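You operate a simulated robot arm through the tools that you are given. There is no shell and no other tool.

The job below is to be done with a simulated robot arm. You get a single attempt, and the scene is never put back.

## Task
Put things in order on the top of the packing table. At the end: the teal crate seal stands where the black small orange-handled yellow-striped breaker stood; the white pin plate stands where the green spare regulator stood; the green spare regulator stands on top of the grey carton insert; the blue dauber stands where the teal crate seal stood; the black small orange-handled yellow-striped breaker stands where the white pin plate stood; whatever was shut is shut again. Leave all else as you found it, and nothing knocked over.

It is judged by the outcome, as a careful person would: the job done as asked, and still so three seconds after it is handed in. It fails if anything else is knocked over, pushed out of place, dropped, spilled or broken. A push-on lid holds only when it is set on centred and level and pressed home; a screw cap is set on level and turned clockwise until tight.

## Robot
A 6-joint arm with a two-finger gripper, fixed in place. Base frame: the origin is at the foot of the arm, x ahead of it, y to its left, z up; the work surface is at about z = 800. Units: mm, degrees, N and s.
With the tool pointing down near the work surface it reaches from about 100 to 700 mm from the base axis. Its first joint turns from -66.0 to 66.0 degrees. Payload 2.45 kg.
Tool frame: the origin (TCP) lies between the finger pads and is the grasp point; the fingertips stand 30 mm ahead of it; z points along the fingers, y is the line along which they close. Largest opening 106 mm; the body of the gripper starts 79 mm behind the TCP.
Orientation is told as [roll, pitch, yaw] about the base's x, y, z axes, in that order, counted from this pose: with the fingers straight down and closing along the base's y, the tool's x points along the base's -x, its y along +y and its z along -z.

## Interface
- The arm moves only by the tool jog_arm. Its argument "series" is a list of rows, each a list of 7 numbers: the shift along the base's x, y, z in mm, then the turn, a rotation vector about the base's x, y, z in rad, then the finger opening in mm, from 0 to 106. In form: [[tx, ty, tz, rx, ry, rz, jaw], ...]. A call has 1 to 20 rows; each row shifts and turns the commanded pose from where the row before left it. Rows are played at 5 a second. More than 50 mm and 8.6 degrees between two rows, or a gripper value outside its range, and nothing of the call is played. A pose out of reach is approached as far as the arm can. The call stops where the force on the tool passes 40 N (or 10 N more than at its start, if that is more) or the arm is blocked; 0.2 s more then pass. Each finger travels about 153 mm/s and halts on what it meets, pressing with about 44 N; the grip force reading is that of the motor and also rises with nothing between the fingers. The clock runs only during rows and for 0.2 s after the last one: add rows that do not move to give the fingers time. It gives the time, the measured TCP pose, the force on the tool (base axes), the opening and the grip force at its end, in the units of the frame above (readings bear some noise), with the torque about the TCP (base axes, N m) and any sound that the robot's microphone picked up, and new pictures: "pictures" is both (left out), scene, wrist or none.
- Cameras (640 x 400 px; columns grow to the right, rows downward): "scene" is fixed at [56.5, 411.8, 1402.4]; the picture's right is [-0.76, -0.64, 0.00], its down [-0.38, 0.45, -0.81] and it looks along [0.52, -0.62, -0.59] (base axes); focal length 323 px, centre (320, 200). "wrist" rides on the gripper at [76, -2, -106] in the tool frame; the picture's right is [0.02, 1.00, 0.00], its down [-0.78, 0.02, -0.62] and it looks along [-0.62, 0.01, 0.78] (tool axes); focal length 247 px, centre (320, 200). There is no depth. A picture from a camera that has moved, and an enlarged one, comes with that camera's place and axes in the base frame and with its lens.
- inspect(camera, box): a new picture of the part [left, top, right, bottom] of that camera's present view, enlarged. No time passes.
- close_job(): hands the job in; it is judged then, once.

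Places have to be worked out from the pictures, the camera data and where the tool is seen. Open the gripper and draw the arm clear of the work before you hand the job in, unless the task says otherwise.

The tools are called after "Call:" as a command line: name --pt "numbers of a row" for each row, then --argument value for the rest, lists and objects as JSON in quotes. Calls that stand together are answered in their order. jog_arm: Moves the arm, as the interface text tells. Its arguments: {"type":"object","properties":{"series":{"type":"array"},"pictures":{"type":"string","enum":["both","scene","wrist","none"]}},"required":["series"]} The other tools are called the same way: inspect (camera, box) takes an enlarged picture of a part of a camera's view; close_job () hands the job in.

At the start:

```text
time_s: 0.0
position: [319.8, -80.9, 1092.5]
orientation: [-0.1, -0.1, 0.0]
ft_force: [-0.4, -0.2, 0.7]
ft_torque: [-0.02, -0.01, 0.0]
finger_gap: 106.0
gripper_force: 0.0
```

scene: 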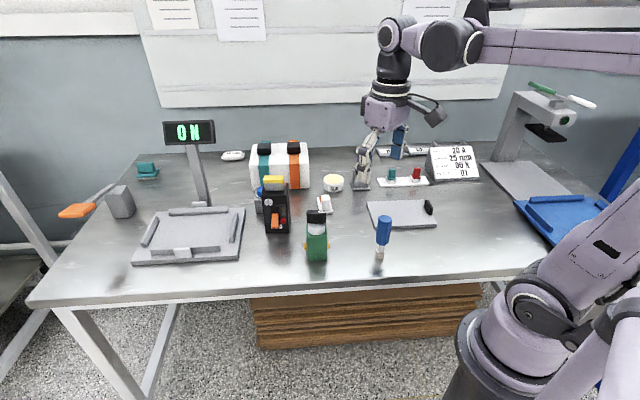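
wrist: 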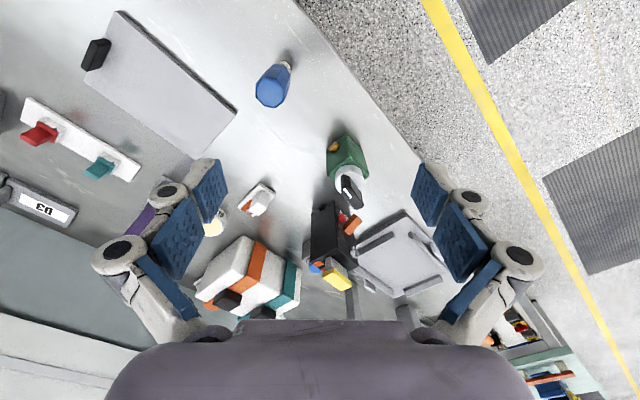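

I start by taking enlarged views of the table to identify every object.

Call:
inspect --camera "scene" --box '[220, 130, 460, 280]'

Call:
inspect --camera "scene" --box '[40, 110, 260, 280]'

Call:
inspect --camera "scene" --box '[420, 70, 640, 250]'

Call:
inspect --camera "wrist" --box '[180, 100, 480, 330]'

Call:
inspect --camera "wrist" --box '[0, 0, 320, 240]'

```text
2.67 times, centred on (340, 205) of scene
camera zoom: at [56.5, 411.8, 1402.4], right [-0.76, -0.64, 0.0], down [-0.38, 0.45, -0.81], along [0.52, -0.62, -0.59], focal length 862 px, centre (267, 187)
```

zoom: 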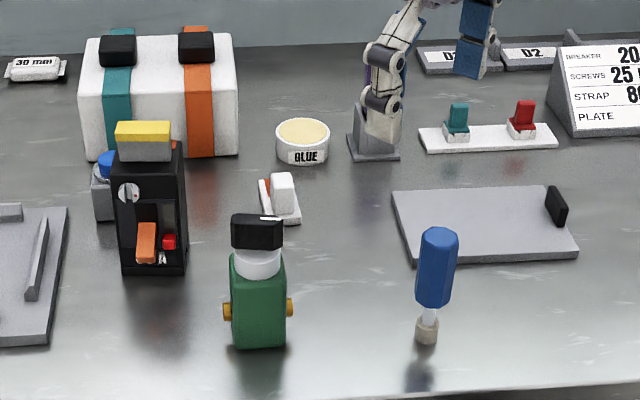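

```text
2.35 times, centred on (150, 195) of scene
camera zoom: at [56.5, 411.8, 1402.4], right [-0.76, -0.64, 0.0], down [-0.38, 0.45, -0.81], along [0.52, -0.62, -0.59], focal length 761 px, centre (720, 212)
```

zoom: 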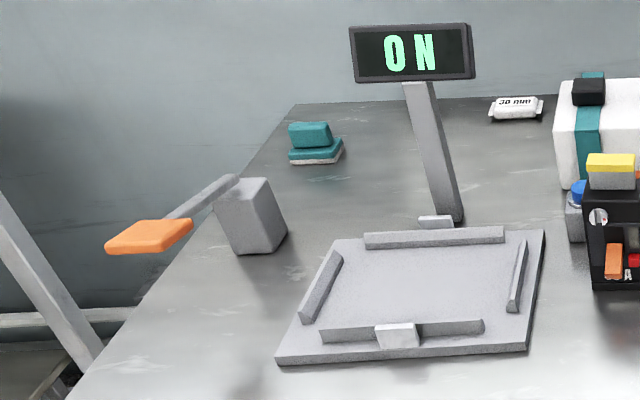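

```text
2.22 times, centred on (530, 160) of scene
camera zoom: at [56.5, 411.8, 1402.4], right [-0.76, -0.64, 0.0], down [-0.38, 0.45, -0.81], along [0.52, -0.62, -0.59], focal length 719 px, centre (-147, 289)
```

zoom: 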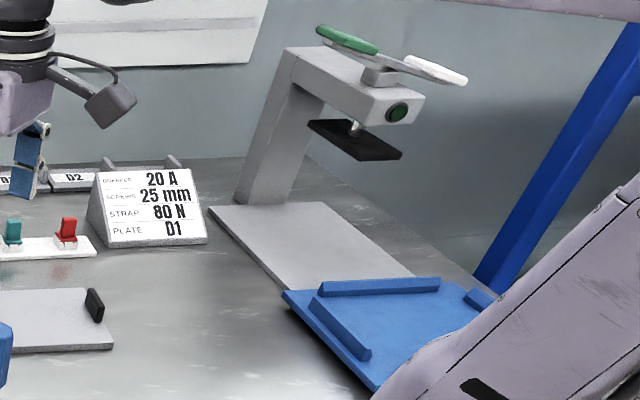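

```text
1.74 times, centred on (330, 215) of wrist
camera zoom: at [242.1, -82.5, 1198.6], right [-0.02, 1.0, 0.0], down [0.78, 0.02, 0.62], along [0.62, 0.01, -0.78], focal length 430 px, centre (303, 174)
```

zoom: 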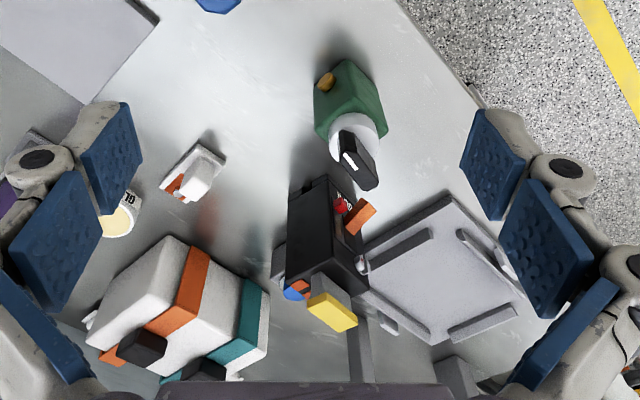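

```text
1.67 times, centred on (160, 120) of wrist
camera zoom: at [242.1, -82.5, 1198.6], right [-0.02, 1.0, 0.0], down [0.78, 0.02, 0.62], along [0.62, 0.01, -0.78], focal length 412 px, centre (587, 333)
```

zoom: 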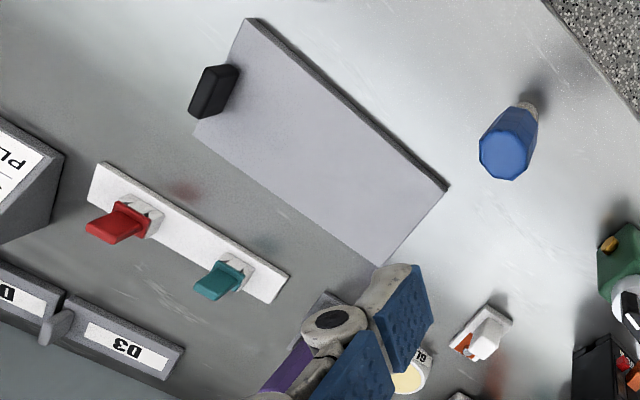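

Several objects are ambiguous: there is a teal item far to the left and teal and red items on a white strip. I'll move the hand higher up toward the rear right to see the white strip closely with the wrist camera.

Call:
jog_arm --pt "0 -45 0 0 0 0 106" --pt "0 -45 0 0 0 0 106" --pt "0 -45 0 0 0 0 106" --pt "0 -45 0 0 0 0 106" --pt "0 -45 -20 0 0 0 106" --pt "0 -45 -30 0 0 0 106" --pt "0 0 0 0 0 0 106"

Call:
inspect --camera "wrist" --box '[120, 60, 420, 260]'

Call:
inspect --camera "scene" --box '[200, 130, 340, 230]'

Call:
inspect --camera "scene" --box '[350, 120, 490, 220]'

```text
refused: row 6 steps farther than a row can; nothing moved
```

```text
2.00 times, centred on (270, 160) of wrist
camera zoom: at [242.1, -82.5, 1198.6], right [-0.02, 1.0, 0.0], down [0.78, 0.02, 0.62], along [0.62, 0.01, -0.78], focal length 494 px, centre (420, 280)
```

zoom: 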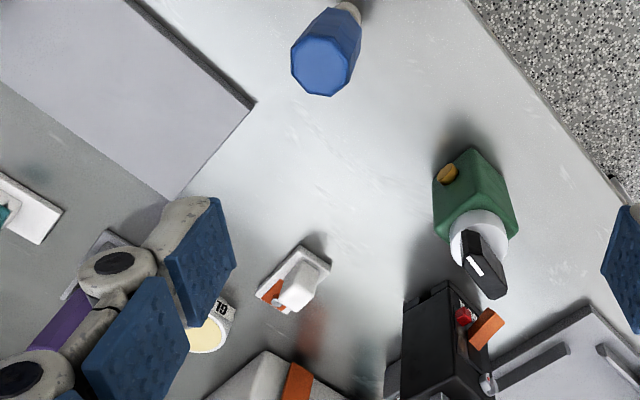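

```text
4.00 times, centred on (270, 180) of scene
camera zoom: at [56.5, 411.8, 1402.4], right [-0.76, -0.64, 0.0], down [-0.38, 0.45, -0.81], along [0.52, -0.62, -0.59], focal length 1294 px, centre (520, 280)
```

zoom: 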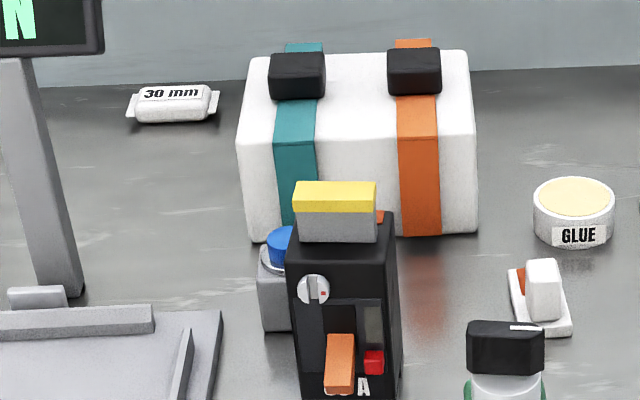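

```text
4.00 times, centred on (420, 170) of scene
camera zoom: at [56.5, 411.8, 1402.4], right [-0.76, -0.64, 0.0], down [-0.38, 0.45, -0.81], along [0.52, -0.62, -0.59], focal length 1294 px, centre (-80, 320)
```

zoom: 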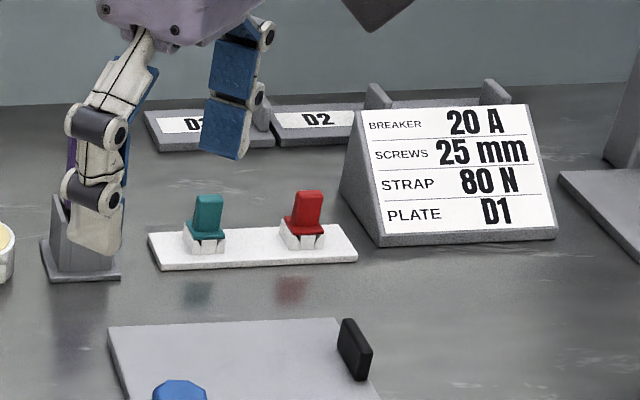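

That call was refused because row 6 exceeded 50 mm. I'll repeat the move with smaller rows, to look toward the white strip and the rear.

Call:
jog_arm --pt "0 -45 0 0 0 0 106" --pt "0 -45 0 0 0 0 106" --pt "0 -45 0 0 0 0 106" --pt "0 -45 0 0 0 0 106" --pt "0 -40 -20 0 0 0 106" --pt "0 -40 -20 0 0 0 106" --pt "0 0 0 0 0 0 106"

Call:
inspect --camera "wrist" --box '[140, 60, 500, 300]'

Call:
inspect --camera "scene" --box '[320, 130, 480, 250]'

```text
time_s: 1.6
position: [318.4, -341.2, 1050.9]
orientation: [0.0, 0.0, 0.0]
ft_force: [-1.2, -0.6, -0.4]
ft_torque: [0.02, -0.01, 0.01]
finger_gap: 105.8
gripper_force: 0.0
camera wrist: at [241.6, -342.0, 1157.2], right [-0.02, 1.0, 0.0], down [0.78, 0.02, 0.62], along [0.62, 0.01, -0.78], focal length 247 px, centre (320, 200)
```

scene: 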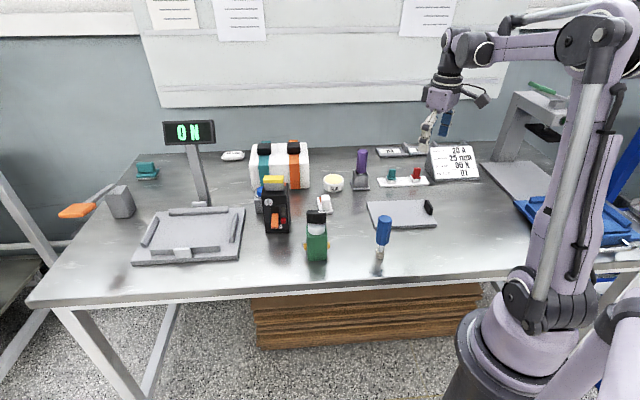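
wrist: 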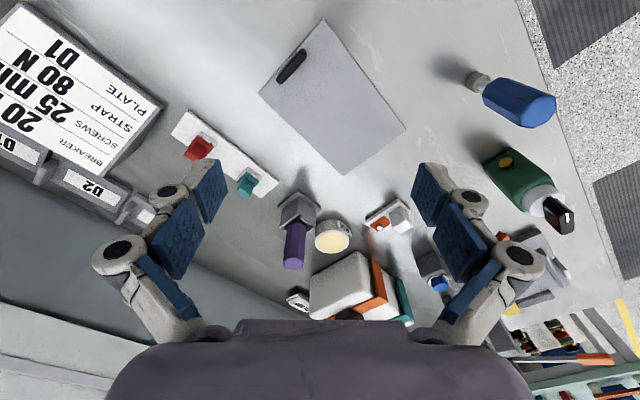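

```text
1.67 times, centred on (320, 180) of wrist
camera zoom: at [241.6, -342.0, 1157.2], right [-0.02, 1.0, 0.0], down [0.78, 0.02, 0.62], along [0.62, 0.01, -0.78], focal length 412 px, centre (320, 233)
```

zoom: 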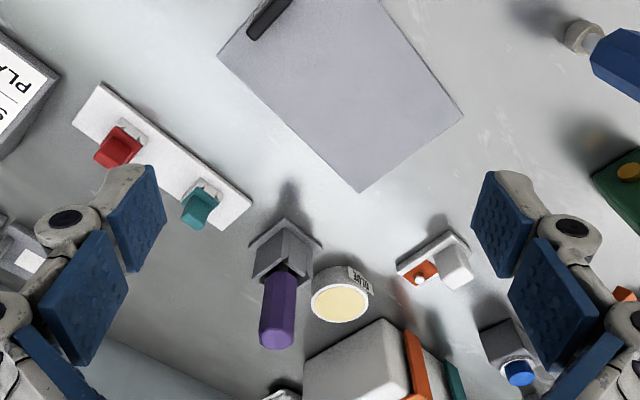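

```text
3.33 times, centred on (400, 190) of scene
camera zoom: at [56.5, 411.8, 1402.4], right [-0.76, -0.64, 0.0], down [-0.38, 0.45, -0.81], along [0.52, -0.62, -0.59], focal length 1078 px, centre (53, 233)
```

zoom: 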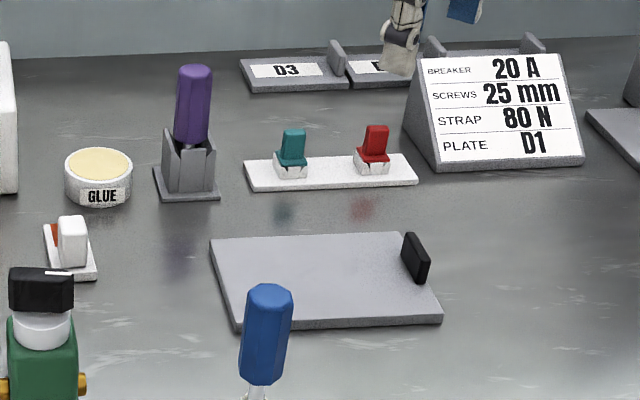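

I'll zoom tightly on the ambiguous items: the far-left teal piece, the small white plate, the white strip and the blue-topped grey item.

Call:
inspect --camera "scene" --box '[125, 145, 189, 185]'

Call:
inspect --camera "scene" --box '[300, 185, 348, 215]'

Call:
inspect --camera "scene" --box '[370, 155, 434, 195]'

Call:
inspect --camera "wrist" --box '[340, 190, 440, 250]'

Call:
inspect --camera "scene" --box '[245, 165, 325, 245]'

Call:
inspect --camera "scene" --box '[500, 60, 640, 260]'

```text
10.00 times, centred on (157, 165) of scene
camera zoom: at [56.5, 411.8, 1402.4], right [-0.76, -0.64, 0.0], down [-0.38, 0.45, -0.81], along [0.52, -0.62, -0.59], focal length 3234 px, centre (1950, 550)
```

zoom: 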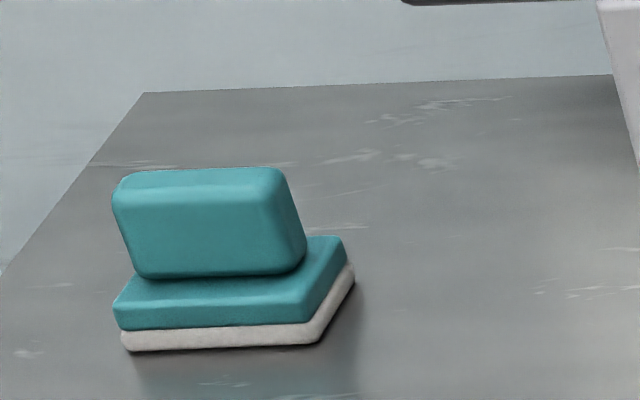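

```text
13.33 times, centred on (324, 200) of scene
camera zoom: at [56.5, 411.8, 1402.4], right [-0.76, -0.64, 0.0], down [-0.38, 0.45, -0.81], along [0.52, -0.62, -0.59], focal length 4312 px, centre (267, 200)
```

zoom: 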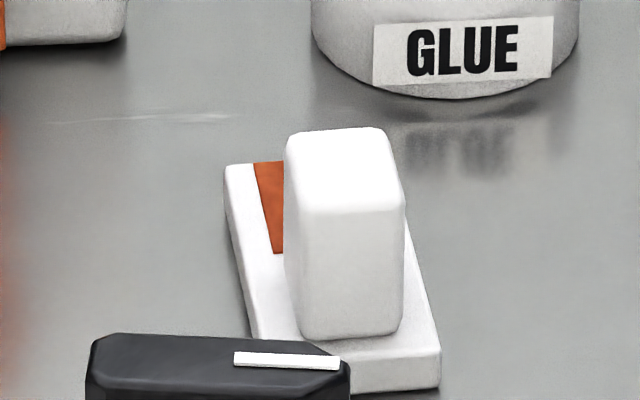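

```text
10.00 times, centred on (402, 175) of scene
camera zoom: at [56.5, 411.8, 1402.4], right [-0.76, -0.64, 0.0], down [-0.38, 0.45, -0.81], along [0.52, -0.62, -0.59], focal length 3234 px, centre (-500, 450)
```

zoom: 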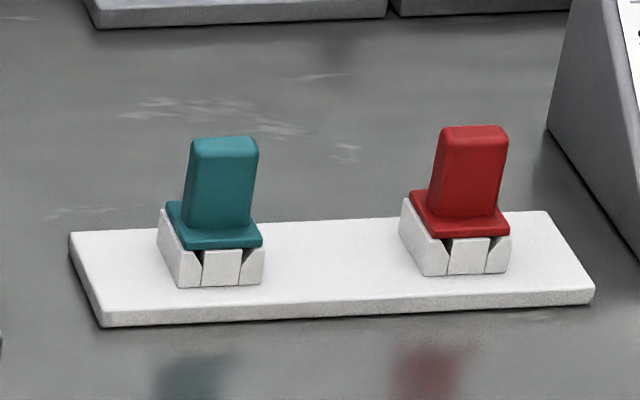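

```text
6.40 times, centred on (390, 220) of wrist
camera zoom: at [241.6, -342.0, 1157.2], right [-0.02, 1.0, 0.0], down [0.78, 0.02, 0.62], along [0.62, 0.01, -0.78], focal length 1581 px, centre (-128, 72)
```

zoom: 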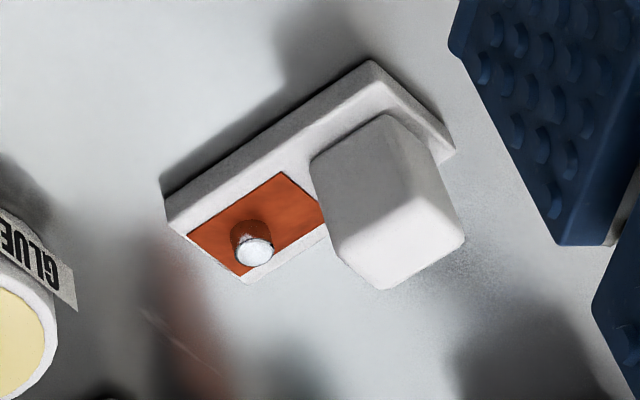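

```text
5.00 times, centred on (285, 205) of scene
camera zoom: at [56.5, 411.8, 1402.4], right [-0.76, -0.64, 0.0], down [-0.38, 0.45, -0.81], along [0.52, -0.62, -0.59], focal length 1617 px, centre (495, 175)
```

zoom: 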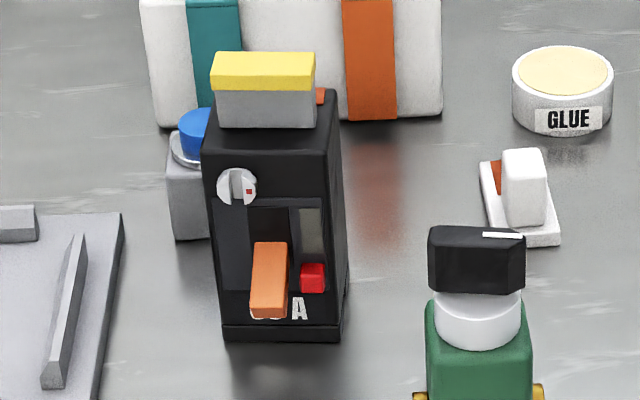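

```text
2.00 times, centred on (570, 160) of scene
camera zoom: at [56.5, 411.8, 1402.4], right [-0.76, -0.64, 0.0], down [-0.38, 0.45, -0.81], along [0.52, -0.62, -0.59], focal length 647 px, centre (-180, 280)
```

zoom: 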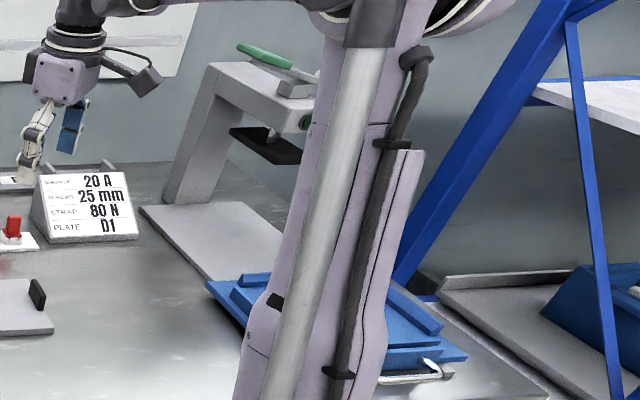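

Reachable candidates are now clear: the teal seal in the strip's clip, and the small white plate with a pin. I'm moving to view the regulator, breaker and plate more closely.

Call:
jog_arm --pt "0 45 0 0 0 0 106" --pt "0 45 0 0 0 0 106" --pt "0 45 0 0 0 0 106" --pt "0 45 0 0 0 0 106" --pt "0 45 -15 0 0 0 106" --pt "0 45 -15 0 0 0 106" --pt "0 46 -15 0 0 0 106" --pt "0 0 0 0 0 0 106" --pictures "wrist"

Call:
inspect --camera "wrist" --box '[220, 80, 420, 205]'

Call:
inspect --camera "wrist" --box '[220, 180, 420, 305]'

```text
time_s: 3.4
position: [320.3, -24.0, 1006.9]
orientation: [0.0, -0.1, 0.1]
ft_force: [-0.1, -0.9, 0.4]
ft_torque: [0.0, 0.01, -0.01]
finger_gap: 106.3
gripper_force: 0.0
camera wrist: at [243.9, -25.6, 1112.4], right [-0.02, 1.0, 0.0], down [0.78, 0.02, 0.62], along [0.62, 0.01, -0.78], focal length 247 px, centre (320, 200)
```

wrist: 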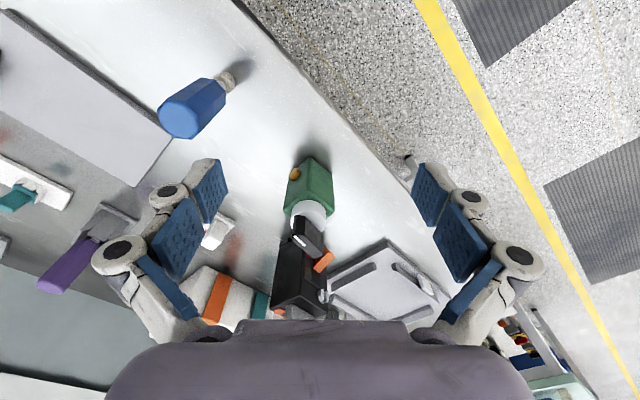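

```text
3.20 times, centred on (320, 142) of wrist
camera zoom: at [243.9, -25.6, 1112.4], right [-0.02, 1.0, 0.0], down [0.78, 0.02, 0.62], along [0.62, 0.01, -0.78], focal length 790 px, centre (320, 384)
```

zoom: 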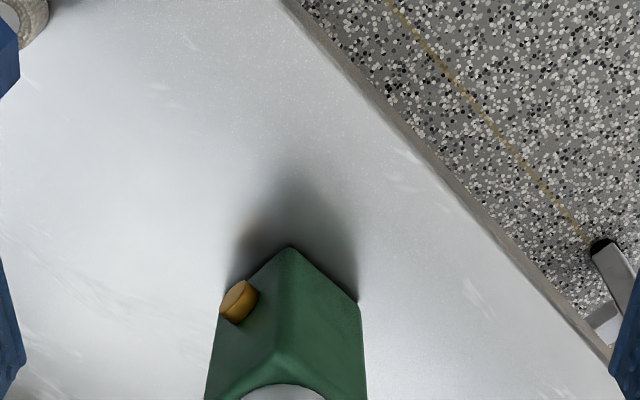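

```text
3.20 times, centred on (320, 242) of wrist
camera zoom: at [243.9, -25.6, 1112.4], right [-0.02, 1.0, 0.0], down [0.78, 0.02, 0.62], along [0.62, 0.01, -0.78], focal length 790 px, centre (320, 64)
```

zoom: 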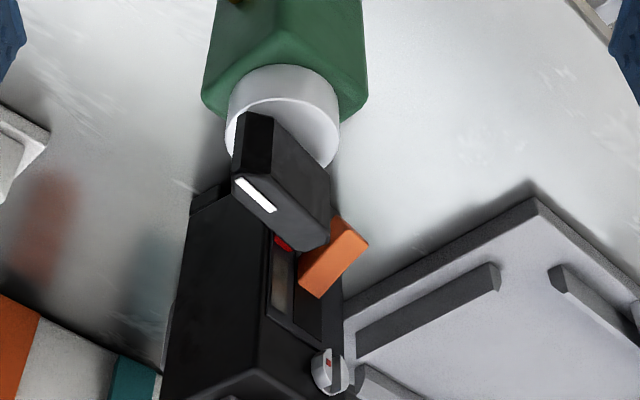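

The regulator stands at about (440, -37), turned roughly 42°, with its knob top near z≈940. I go above it with the hand yawed 42° and look again to align.

Call:
jog_arm --pt "24 -2 3 0 0 0.147 106" --pt "24 -3 3 0 0 0.147 106" --pt "24 -3 3 0 0 0.147 106" --pt "24 -3 3 0 0 0.147 106" --pt "24 -2 3 0 0 0.145 106" --pt "0 0 0 0 0 0 106"

Call:
inspect --camera "wrist" --box '[220, 80, 420, 205]'

Call:
inspect --camera "scene" --box '[260, 150, 380, 270]'

```text
time_s: 4.8
position: [440.2, -38.2, 1021.4]
orientation: [0.0, -0.1, 42.2]
ft_force: [-0.5, -0.1, -0.2]
ft_torque: [0.0, 0.0, -0.03]
finger_gap: 106.2
gripper_force: 0.1
camera wrist: at [384.2, -89.6, 1128.8], right [-0.69, 0.73, 0.0], down [0.57, 0.54, 0.62], along [0.45, 0.43, -0.78], focal length 247 px, centre (320, 200)
```

scene: 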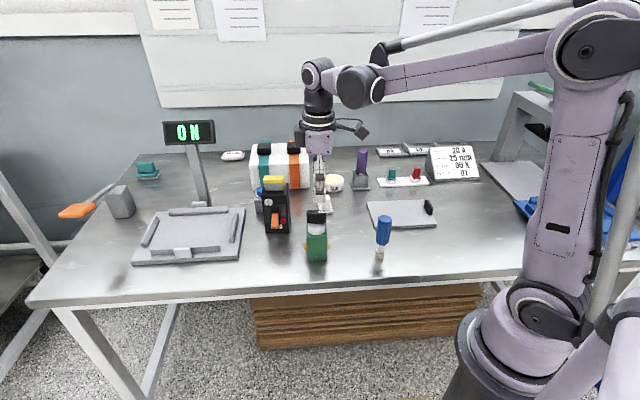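
wrist: 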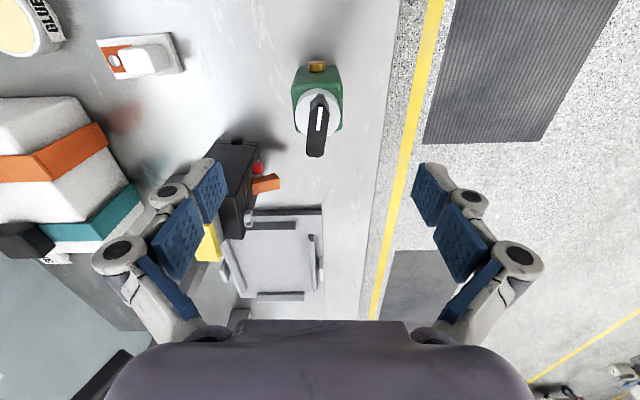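

```text
3.20 times, centred on (320, 142) of wrist
camera zoom: at [384.2, -89.6, 1128.8], right [-0.69, 0.73, 0.0], down [0.57, 0.54, 0.62], along [0.45, 0.43, -0.78], focal length 790 px, centre (320, 384)
```

zoom: 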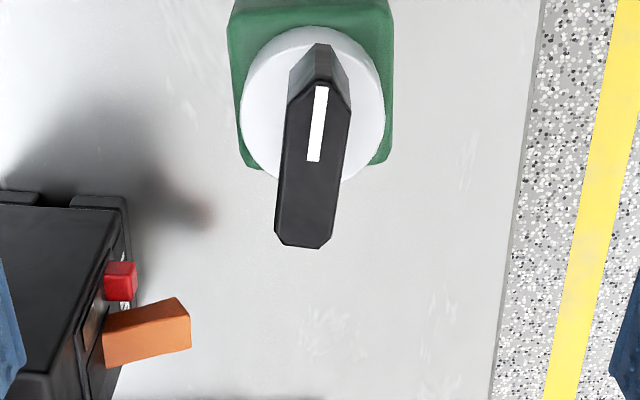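

```text
3.33 times, centred on (320, 210) of scene
camera zoom: at [56.5, 411.8, 1402.4], right [-0.76, -0.64, 0.0], down [-0.38, 0.45, -0.81], along [0.52, -0.62, -0.59], focal length 1078 px, centre (320, 167)
```

zoom: 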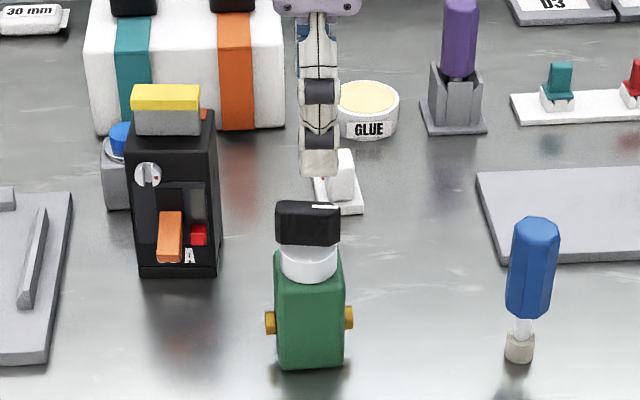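

The hand is well centred over the regulator and the port axis is along the finger width. I descend to z≈880 and close on the green body.

Call:
jog_arm --pt "0 0 -47 0 0 0 106" --pt "0 0 -47 0 0 0 106" --pt "0 0 -47 0 0 0 106" --pt "0 0 0 0 0 0 80" --pt "0 0 0 0 0 0 60" --pt "0 0 0 0 0 0 50"

Call:
inspect --camera "scene" --box '[260, 150, 380, 270]'

```text
time_s: 6.2
position: [440.0, -39.5, 882.7]
orientation: [0.0, -0.1, 42.0]
ft_force: [0.0, -0.1, 0.2]
ft_torque: [-0.02, 0.01, 0.02]
finger_gap: 50.7
gripper_force: 0.4
camera wrist: at [383.5, -91.1, 989.4], right [-0.69, 0.73, 0.0], down [0.57, 0.54, 0.62], along [0.45, 0.43, -0.78], focal length 247 px, centre (320, 200)
```

scene: 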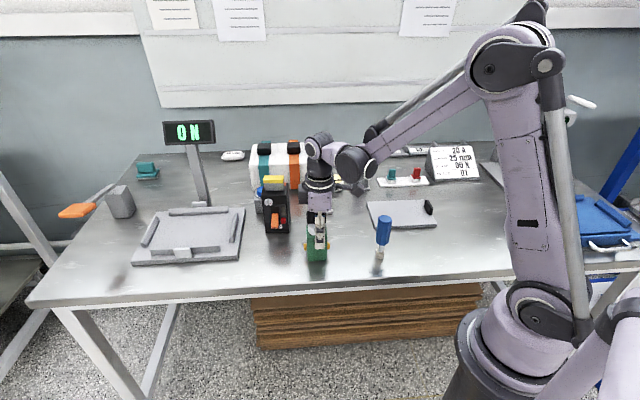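
wrist: 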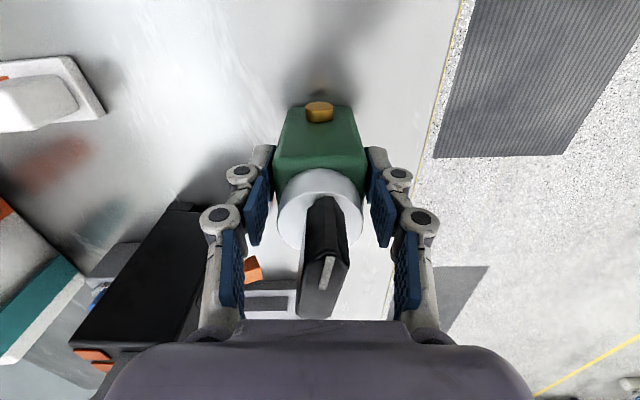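

```text
3.33 times, centred on (320, 210) of scene
camera zoom: at [56.5, 411.8, 1402.4], right [-0.76, -0.64, 0.0], down [-0.38, 0.45, -0.81], along [0.52, -0.62, -0.59], focal length 1078 px, centre (320, 167)
```

zoom: 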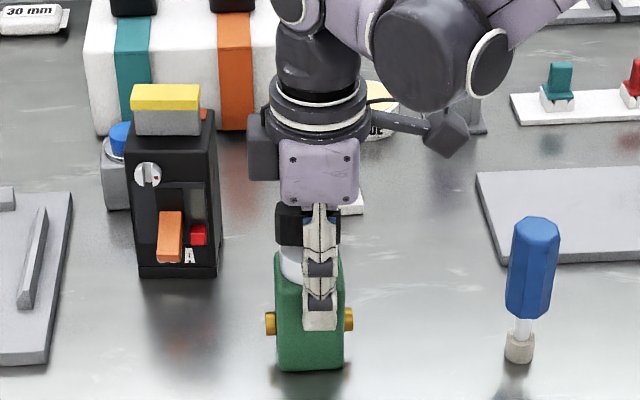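

Both fingers flank the green body; I close fully on it and check the grip.

Call:
jog_arm --pt "0 0 0 0 0 0 40" --pt "0 0 0 0 0 0 30" --pt "0 0 0 0 0 0 30" --pictures "wrist"

```text
time_s: 7.0
position: [440.3, -39.1, 883.6]
orientation: [0.0, -0.1, 42.0]
ft_force: [0.2, 0.2, 1.7]
ft_torque: [0.01, -0.02, 0.07]
finger_gap: 49.5
gripper_force: 43.6
camera wrist: at [383.4, -91.0, 989.6], right [-0.69, 0.73, 0.0], down [0.57, 0.54, 0.62], along [0.45, 0.43, -0.78], focal length 247 px, centre (320, 200)
```

wrist: 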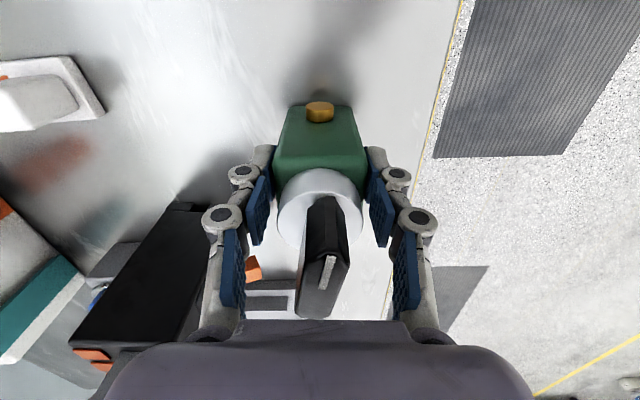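

The regulator is gripped (49.5 mm, 43 N). I lift it high, clear of the dauber, and carry it above the middle of the grey insert at about (320, -345).

Call:
jog_arm --pt "0 0 20 0 0 0 30" --pt "0 0 45 0 0 0 30" --pt "0 0 45 0 0 0 30" --pt "0 0 27 0 0 0 30" --pt "-17 -44 0 0 0 0 30" --pt "-17 -44 0 0 0 0 30" --pt "-17 -44 0 0 0 0 30" --pt "-17 -44 0 0 0 0 30" --pt "-17 -44 0 0 0 0 30" --pt "-17 -44 0 0 0 0 30" --pt "-18 -42 0 0 0 0 30" --pt "0 0 0 0 0 0 30"

Call:
inspect --camera "wrist" --box '[200, 0, 440, 150]'

Call:
inspect --camera "scene" --box '[340, 120, 460, 240]'

```text
time_s: 9.6
position: [317.9, -345.1, 1015.3]
orientation: [-0.1, -0.1, 42.1]
ft_force: [0.4, -0.6, -4.3]
ft_torque: [-0.04, 0.01, -0.04]
finger_gap: 49.2
gripper_force: 44.4
camera wrist: at [262.8, -396.8, 1121.2], right [-0.69, 0.73, 0.0], down [0.57, 0.54, 0.62], along [0.45, 0.43, -0.78], focal length 247 px, centre (320, 200)
```

scene: 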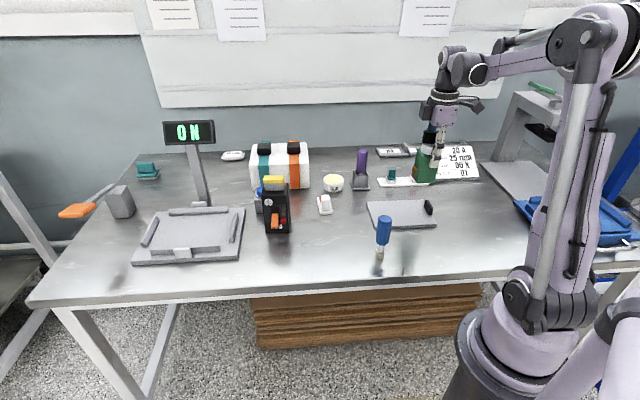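
wrist: 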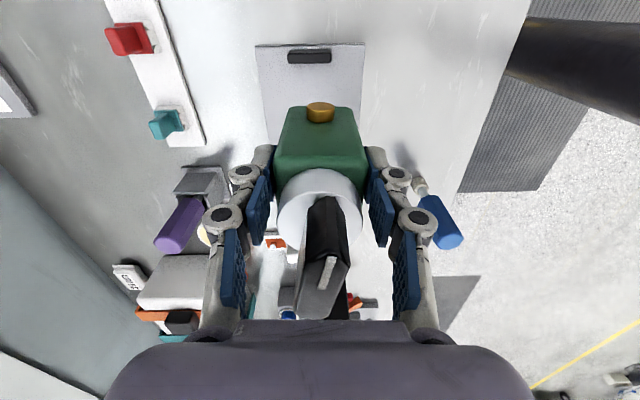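

```text
2.67 times, centred on (320, 75) of wrist
camera zoom: at [262.8, -396.8, 1121.2], right [-0.69, 0.73, 0.0], down [0.57, 0.54, 0.62], along [0.45, 0.43, -0.78], focal length 659 px, centre (320, 533)
```

zoom: 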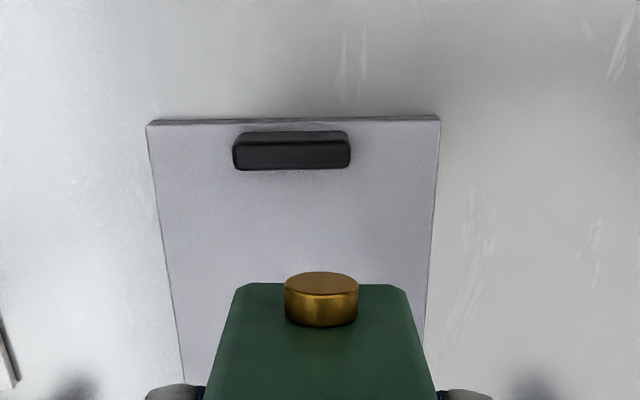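

```text
3.33 times, centred on (400, 180) of scene
camera zoom: at [56.5, 411.8, 1402.5], right [-0.76, -0.64, 0.0], down [-0.38, 0.45, -0.81], along [0.52, -0.62, -0.59], focal length 1078 px, centre (53, 267)
```

zoom: 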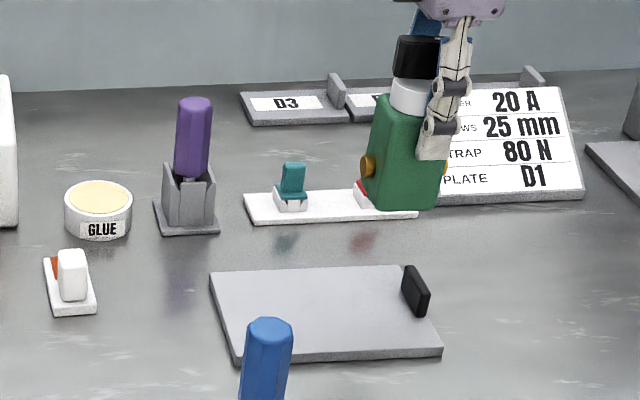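

The wrist view shows the insert's centre is about 45 mm further from the tab end and 10 mm to the left, at about (360, -321). I shift there and descend to just above it.

Call:
jog_arm --pt "20 11 0 0 0 0 30" --pt "20 11.5 0 0 0 0 30" --pt "0 0 -40 0 0 0 30" --pt "0 0 -40 0 0 0 30" --pt "0 0 -30 0 0 0 30" --pt "0 0 0 0 0 0 30"

Call:
inspect --camera "scene" --box '[340, 150, 460, 240]'

```text
time_s: 11.0
position: [357.7, -321.3, 906.3]
orientation: [0.0, -0.2, 41.9]
ft_force: [1.1, -0.5, -3.2]
ft_torque: [-0.01, 0.01, 0.03]
finger_gap: 49.3
gripper_force: 44.0
camera wrist: at [301.9, -373.5, 1013.0], right [-0.69, 0.73, 0.0], down [0.57, 0.54, 0.62], along [0.45, 0.43, -0.78], focal length 247 px, centre (320, 200)
```

scene: 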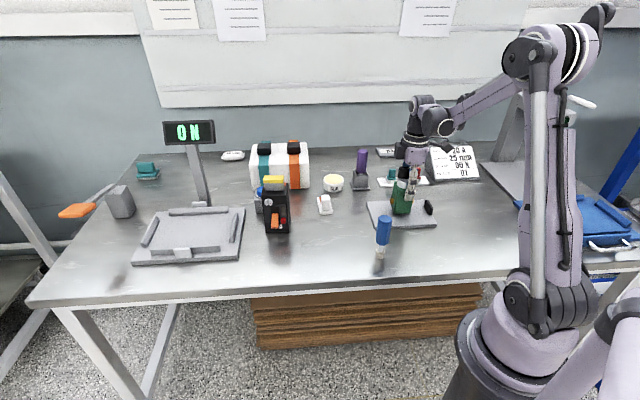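
wrist: 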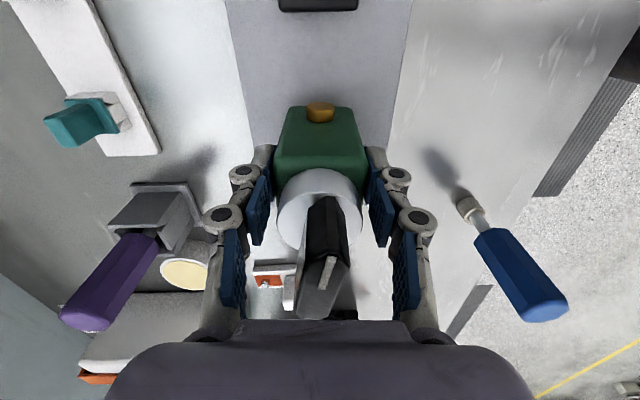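

```text
4.44 times, centred on (400, 195) of scene
camera zoom: at [56.5, 411.8, 1402.4], right [-0.76, -0.64, 0.0], down [-0.38, 0.45, -0.81], along [0.52, -0.62, -0.59], focal length 1437 px, centre (-36, 222)
```

zoom: 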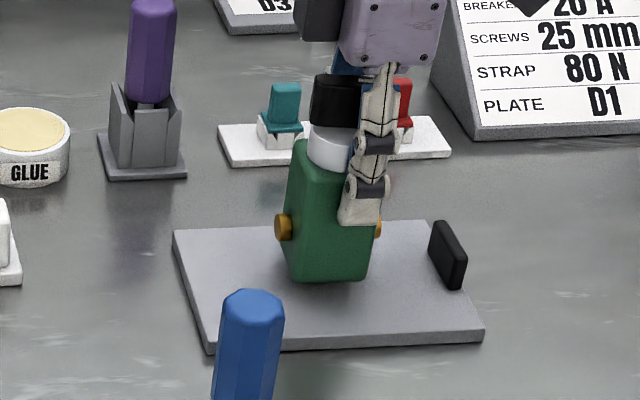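

The regulator hangs just above the insert's middle. I lower in small steps until contact.

Call:
jog_arm --pt "0 0 -5 0 0 0 30" --pt "0 0 -4 0 0 0 30" --pt "0 0 -2 0 0 0 30" --pt "0 0 0 0 0 0 30" --pictures "none"

```text
time_s: 12.0
position: [358.5, -320.7, 895.4]
orientation: [0.0, -0.1, 42.0]
ft_force: [0.3, 0.1, -4.0]
ft_torque: [-0.01, 0.03, 0.02]
finger_gap: 49.3
gripper_force: 44.0
```

Still carrying the full weight (-4 N), so no contact yet. I continue with 1 mm steps.

Call:
jog_arm --pt "0 0 -1 0 0 0 30" --pt "0 0 -1 0 0 0 30" --pt "0 0 0 0 0 0 30" --pictures "none"

Call:
inspect --camera "scene" --box '[370, 190, 430, 230]'

```text
time_s: 12.8
position: [357.9, -321.6, 894.7]
orientation: [0.0, -0.1, 42.0]
ft_force: [0.0, 0.5, 20.1]
ft_torque: [0.1, -0.04, 0.0]
finger_gap: 49.2
gripper_force: 43.7
```

```text
10.00 times, centred on (400, 210) of scene
camera zoom: at [56.2, 412.0, 1402.4], right [-0.76, -0.64, 0.0], down [-0.38, 0.45, -0.81], along [0.52, -0.62, -0.59], focal length 3234 px, centre (-480, 100)
```

zoom: 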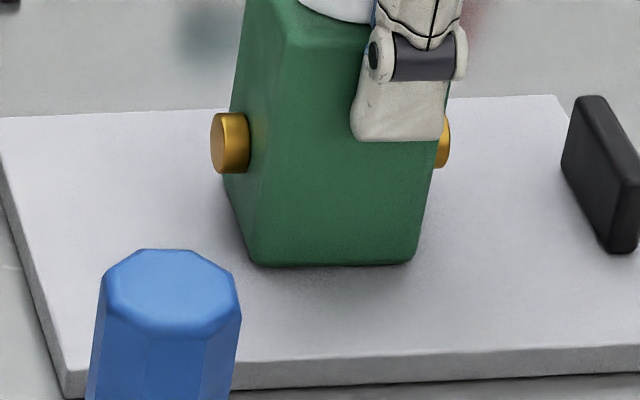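

Contact (20 N). I ease up slightly, open the fingers, and rise straight up.

Call:
jog_arm --pt "0 0 0.5 0 0 0 30" --pt "0 0 0 0 0 0 55" --pt "0 0 0 0 0 0 75" --pt "0 0 0 0 0 0 100" --pt "0 0 10 0 0 0 106" --pt "0 0 40 0 0 0 106" --pt "0 0 45 0 0 0 106" --pt "0 0 30 0 0 0 106" --pt "0 0 0 0 0 0 106"

Call:
inspect --camera "scene" --box '[340, 150, 460, 240]'

Call:
inspect --camera "wrist" --box '[60, 40, 240, 160]'

```text
time_s: 14.8
position: [359.1, -321.9, 1021.2]
orientation: [0.0, 0.0, 41.9]
ft_force: [-0.2, -0.6, -0.3]
ft_torque: [-0.03, 0.0, 0.02]
finger_gap: 106.0
gripper_force: 0.1
camera wrist: at [302.7, -373.9, 1127.1], right [-0.69, 0.73, 0.0], down [0.57, 0.54, 0.62], along [0.45, 0.43, -0.78], focal length 247 px, centre (320, 200)
```

scene: 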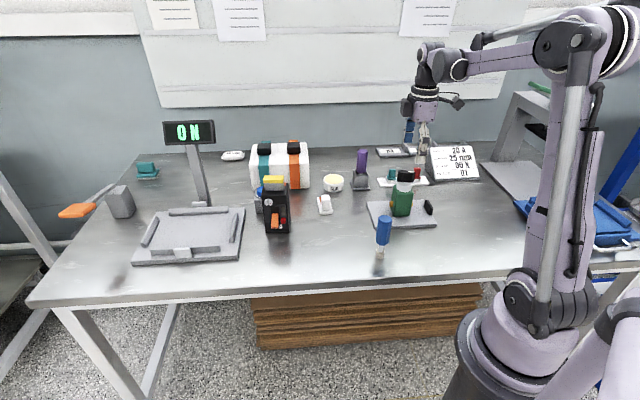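
wrist: 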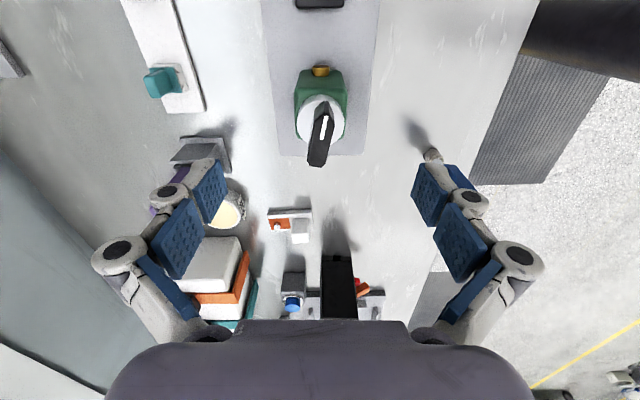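

```text
4.44 times, centred on (400, 195) of scene
camera zoom: at [56.5, 411.8, 1402.4], right [-0.76, -0.64, 0.0], down [-0.38, 0.45, -0.81], along [0.52, -0.62, -0.59], focal length 1437 px, centre (-36, 222)
```

zoom: 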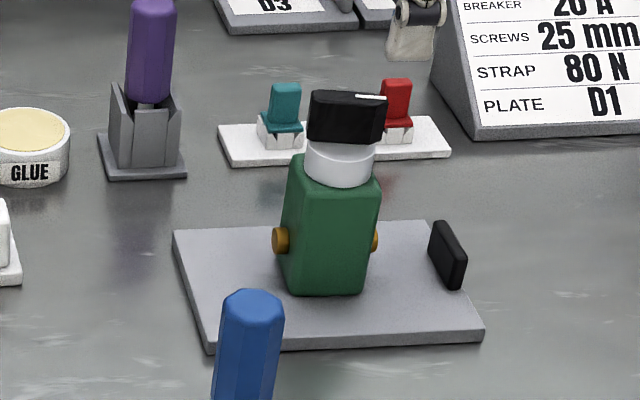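

```text
3.33 times, centred on (150, 100) of wrist
camera zoom: at [302.7, -373.9, 1127.1], right [-0.69, 0.73, 0.0], down [0.57, 0.54, 0.62], along [0.45, 0.43, -0.78], focal length 823 px, centre (887, 533)
```

zoom: 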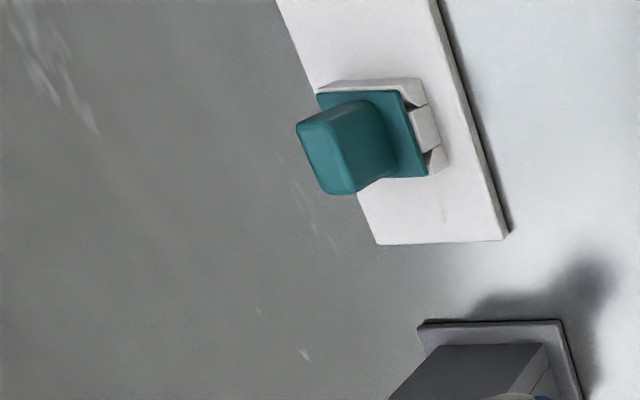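

The regulator stands upright on the insert. Next I inspect the pin plate from here to plan its grasp.

Call:
inspect --camera "wrist" --box '[250, 190, 330, 260]'

Call:
inspect --camera "scene" --box '[300, 180, 350, 220]'

```text
5.71 times, centred on (290, 225) of wrist
camera zoom: at [302.7, -373.9, 1127.1], right [-0.69, 0.73, 0.0], down [0.57, 0.54, 0.62], along [0.45, 0.43, -0.78], focal length 1411 px, centre (491, 57)
```

zoom: 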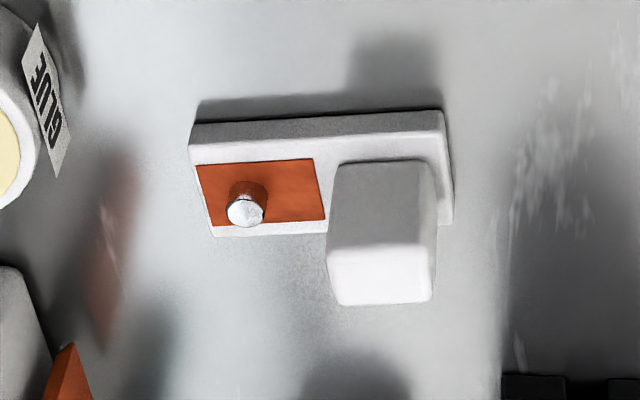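

```text
10.00 times, centred on (325, 200) of scene
camera zoom: at [56.5, 411.8, 1402.4], right [-0.76, -0.64, 0.0], down [-0.38, 0.45, -0.81], along [0.52, -0.62, -0.59], focal length 3234 px, centre (270, 200)
```

zoom: 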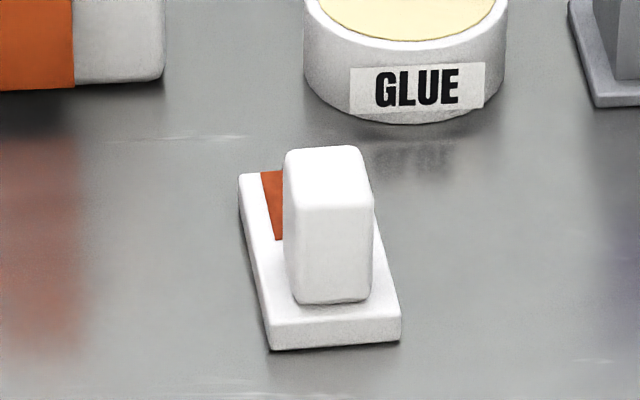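

The pin plate centre is near (555, -204), its long axis at about -43°, with the tall block toward the front. I move above the block with yaw -43° to grip the block across the plate's short side.

Call:
jog_arm --pt "18 13 0 0 0 -0.148 106" --pt "18 13 0 0 0 -0.148 106" --pt "18 13 0 0 0 -0.148 106" --pt "18 13 0 0 0 -0.148 106" --pt "18 13 0 0 0 -0.148 106" --pt "18 13 0 0 0 -0.148 106" --pt "18 13 0 0 0 -0.148 106" --pt "18 13 0 0 0 -0.148 106" --pt "18 13 0 0 0 -0.148 106" --pt "19 13 0 0 0 -0.148 106" --pt "0 0 -40 0 0 0 106" --pt "0 0 -40 0 0 0 106" --pt "0 0 0 0 0 0 106"

Call:
inspect --camera "wrist" --box '[240, 80, 400, 180]'

```text
time_s: 17.6
position: [540.0, -194.0, 939.4]
orientation: [0.0, -0.1, -42.7]
ft_force: [0.2, -0.6, -0.1]
ft_torque: [0.0, -0.02, 0.02]
finger_gap: 106.0
gripper_force: 0.0
camera wrist: at [482.7, -142.5, 1045.0], right [0.66, 0.75, 0.0], down [0.59, -0.52, 0.62], along [0.47, -0.41, -0.78], focal length 247 px, centre (320, 200)
```

scene: 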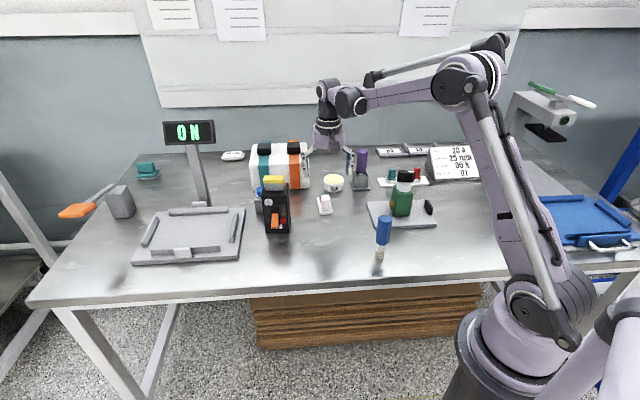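
wrist: 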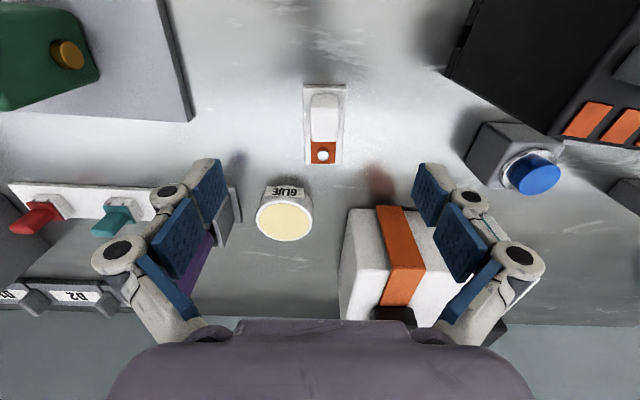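

```text
4.00 times, centred on (320, 130) of wrist
camera zoom: at [482.7, -142.5, 1045.0], right [0.66, 0.75, 0.0], down [0.59, -0.52, 0.62], along [0.47, -0.41, -0.78], focal length 988 px, centre (320, 480)
```

zoom: 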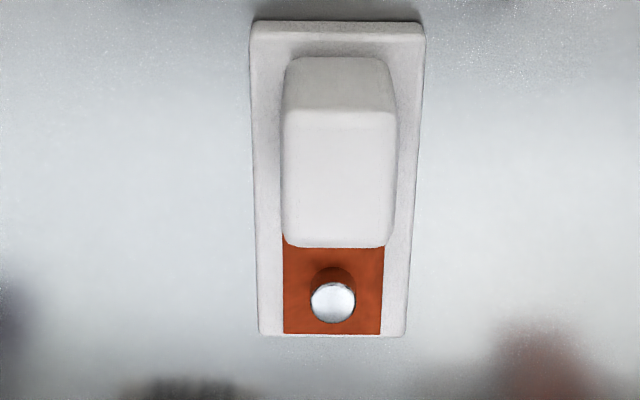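

The block (about 23×30 mm, top z≈845) sits 3.5 mm off my axis; I correct that, descend to z≈844 and grip the block.

Call:
jog_arm --pt "5 0 -40 0 0 0 80" --pt "0 0 -40 0 0 0 60" --pt "0 0 -14 0 0 0 60" --pt "0 0 0 0 0 0 60"

Call:
inspect --camera "scene" --box '[290, 160, 370, 230]'

```text
time_s: 18.6
position: [544.8, -193.9, 845.8]
orientation: [0.1, -0.1, -42.9]
ft_force: [0.7, -0.8, -0.8]
ft_torque: [0.01, 0.03, -0.01]
finger_gap: 59.7
gripper_force: 0.0
camera wrist: at [487.8, -142.0, 952.2], right [0.66, 0.75, 0.0], down [0.59, -0.52, 0.62], along [0.47, -0.41, -0.78], focal length 247 px, centre (320, 200)
```

scene: 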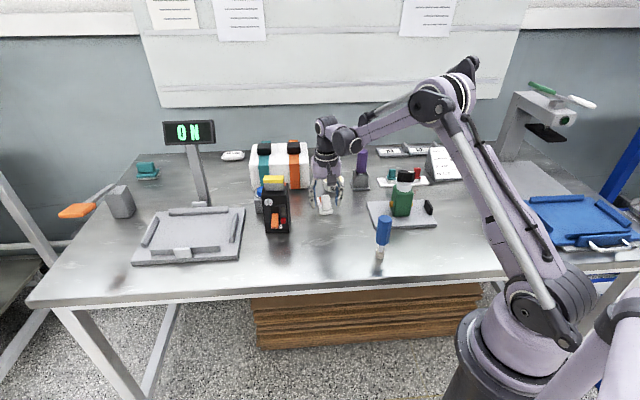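
wrist: 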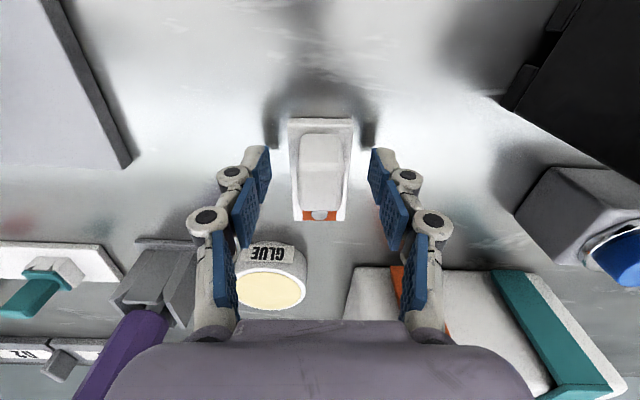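

```text
5.71 times, centred on (330, 195) of scene
camera zoom: at [56.5, 411.8, 1402.4], right [-0.76, -0.64, 0.0], down [-0.38, 0.45, -0.81], along [0.52, -0.62, -0.59], focal length 1848 px, centre (263, 229)
```

zoom: 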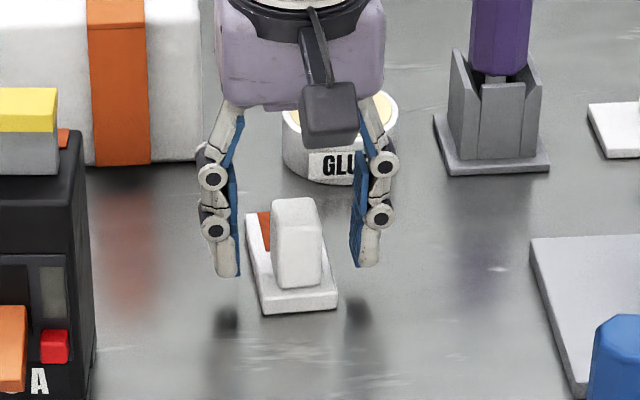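

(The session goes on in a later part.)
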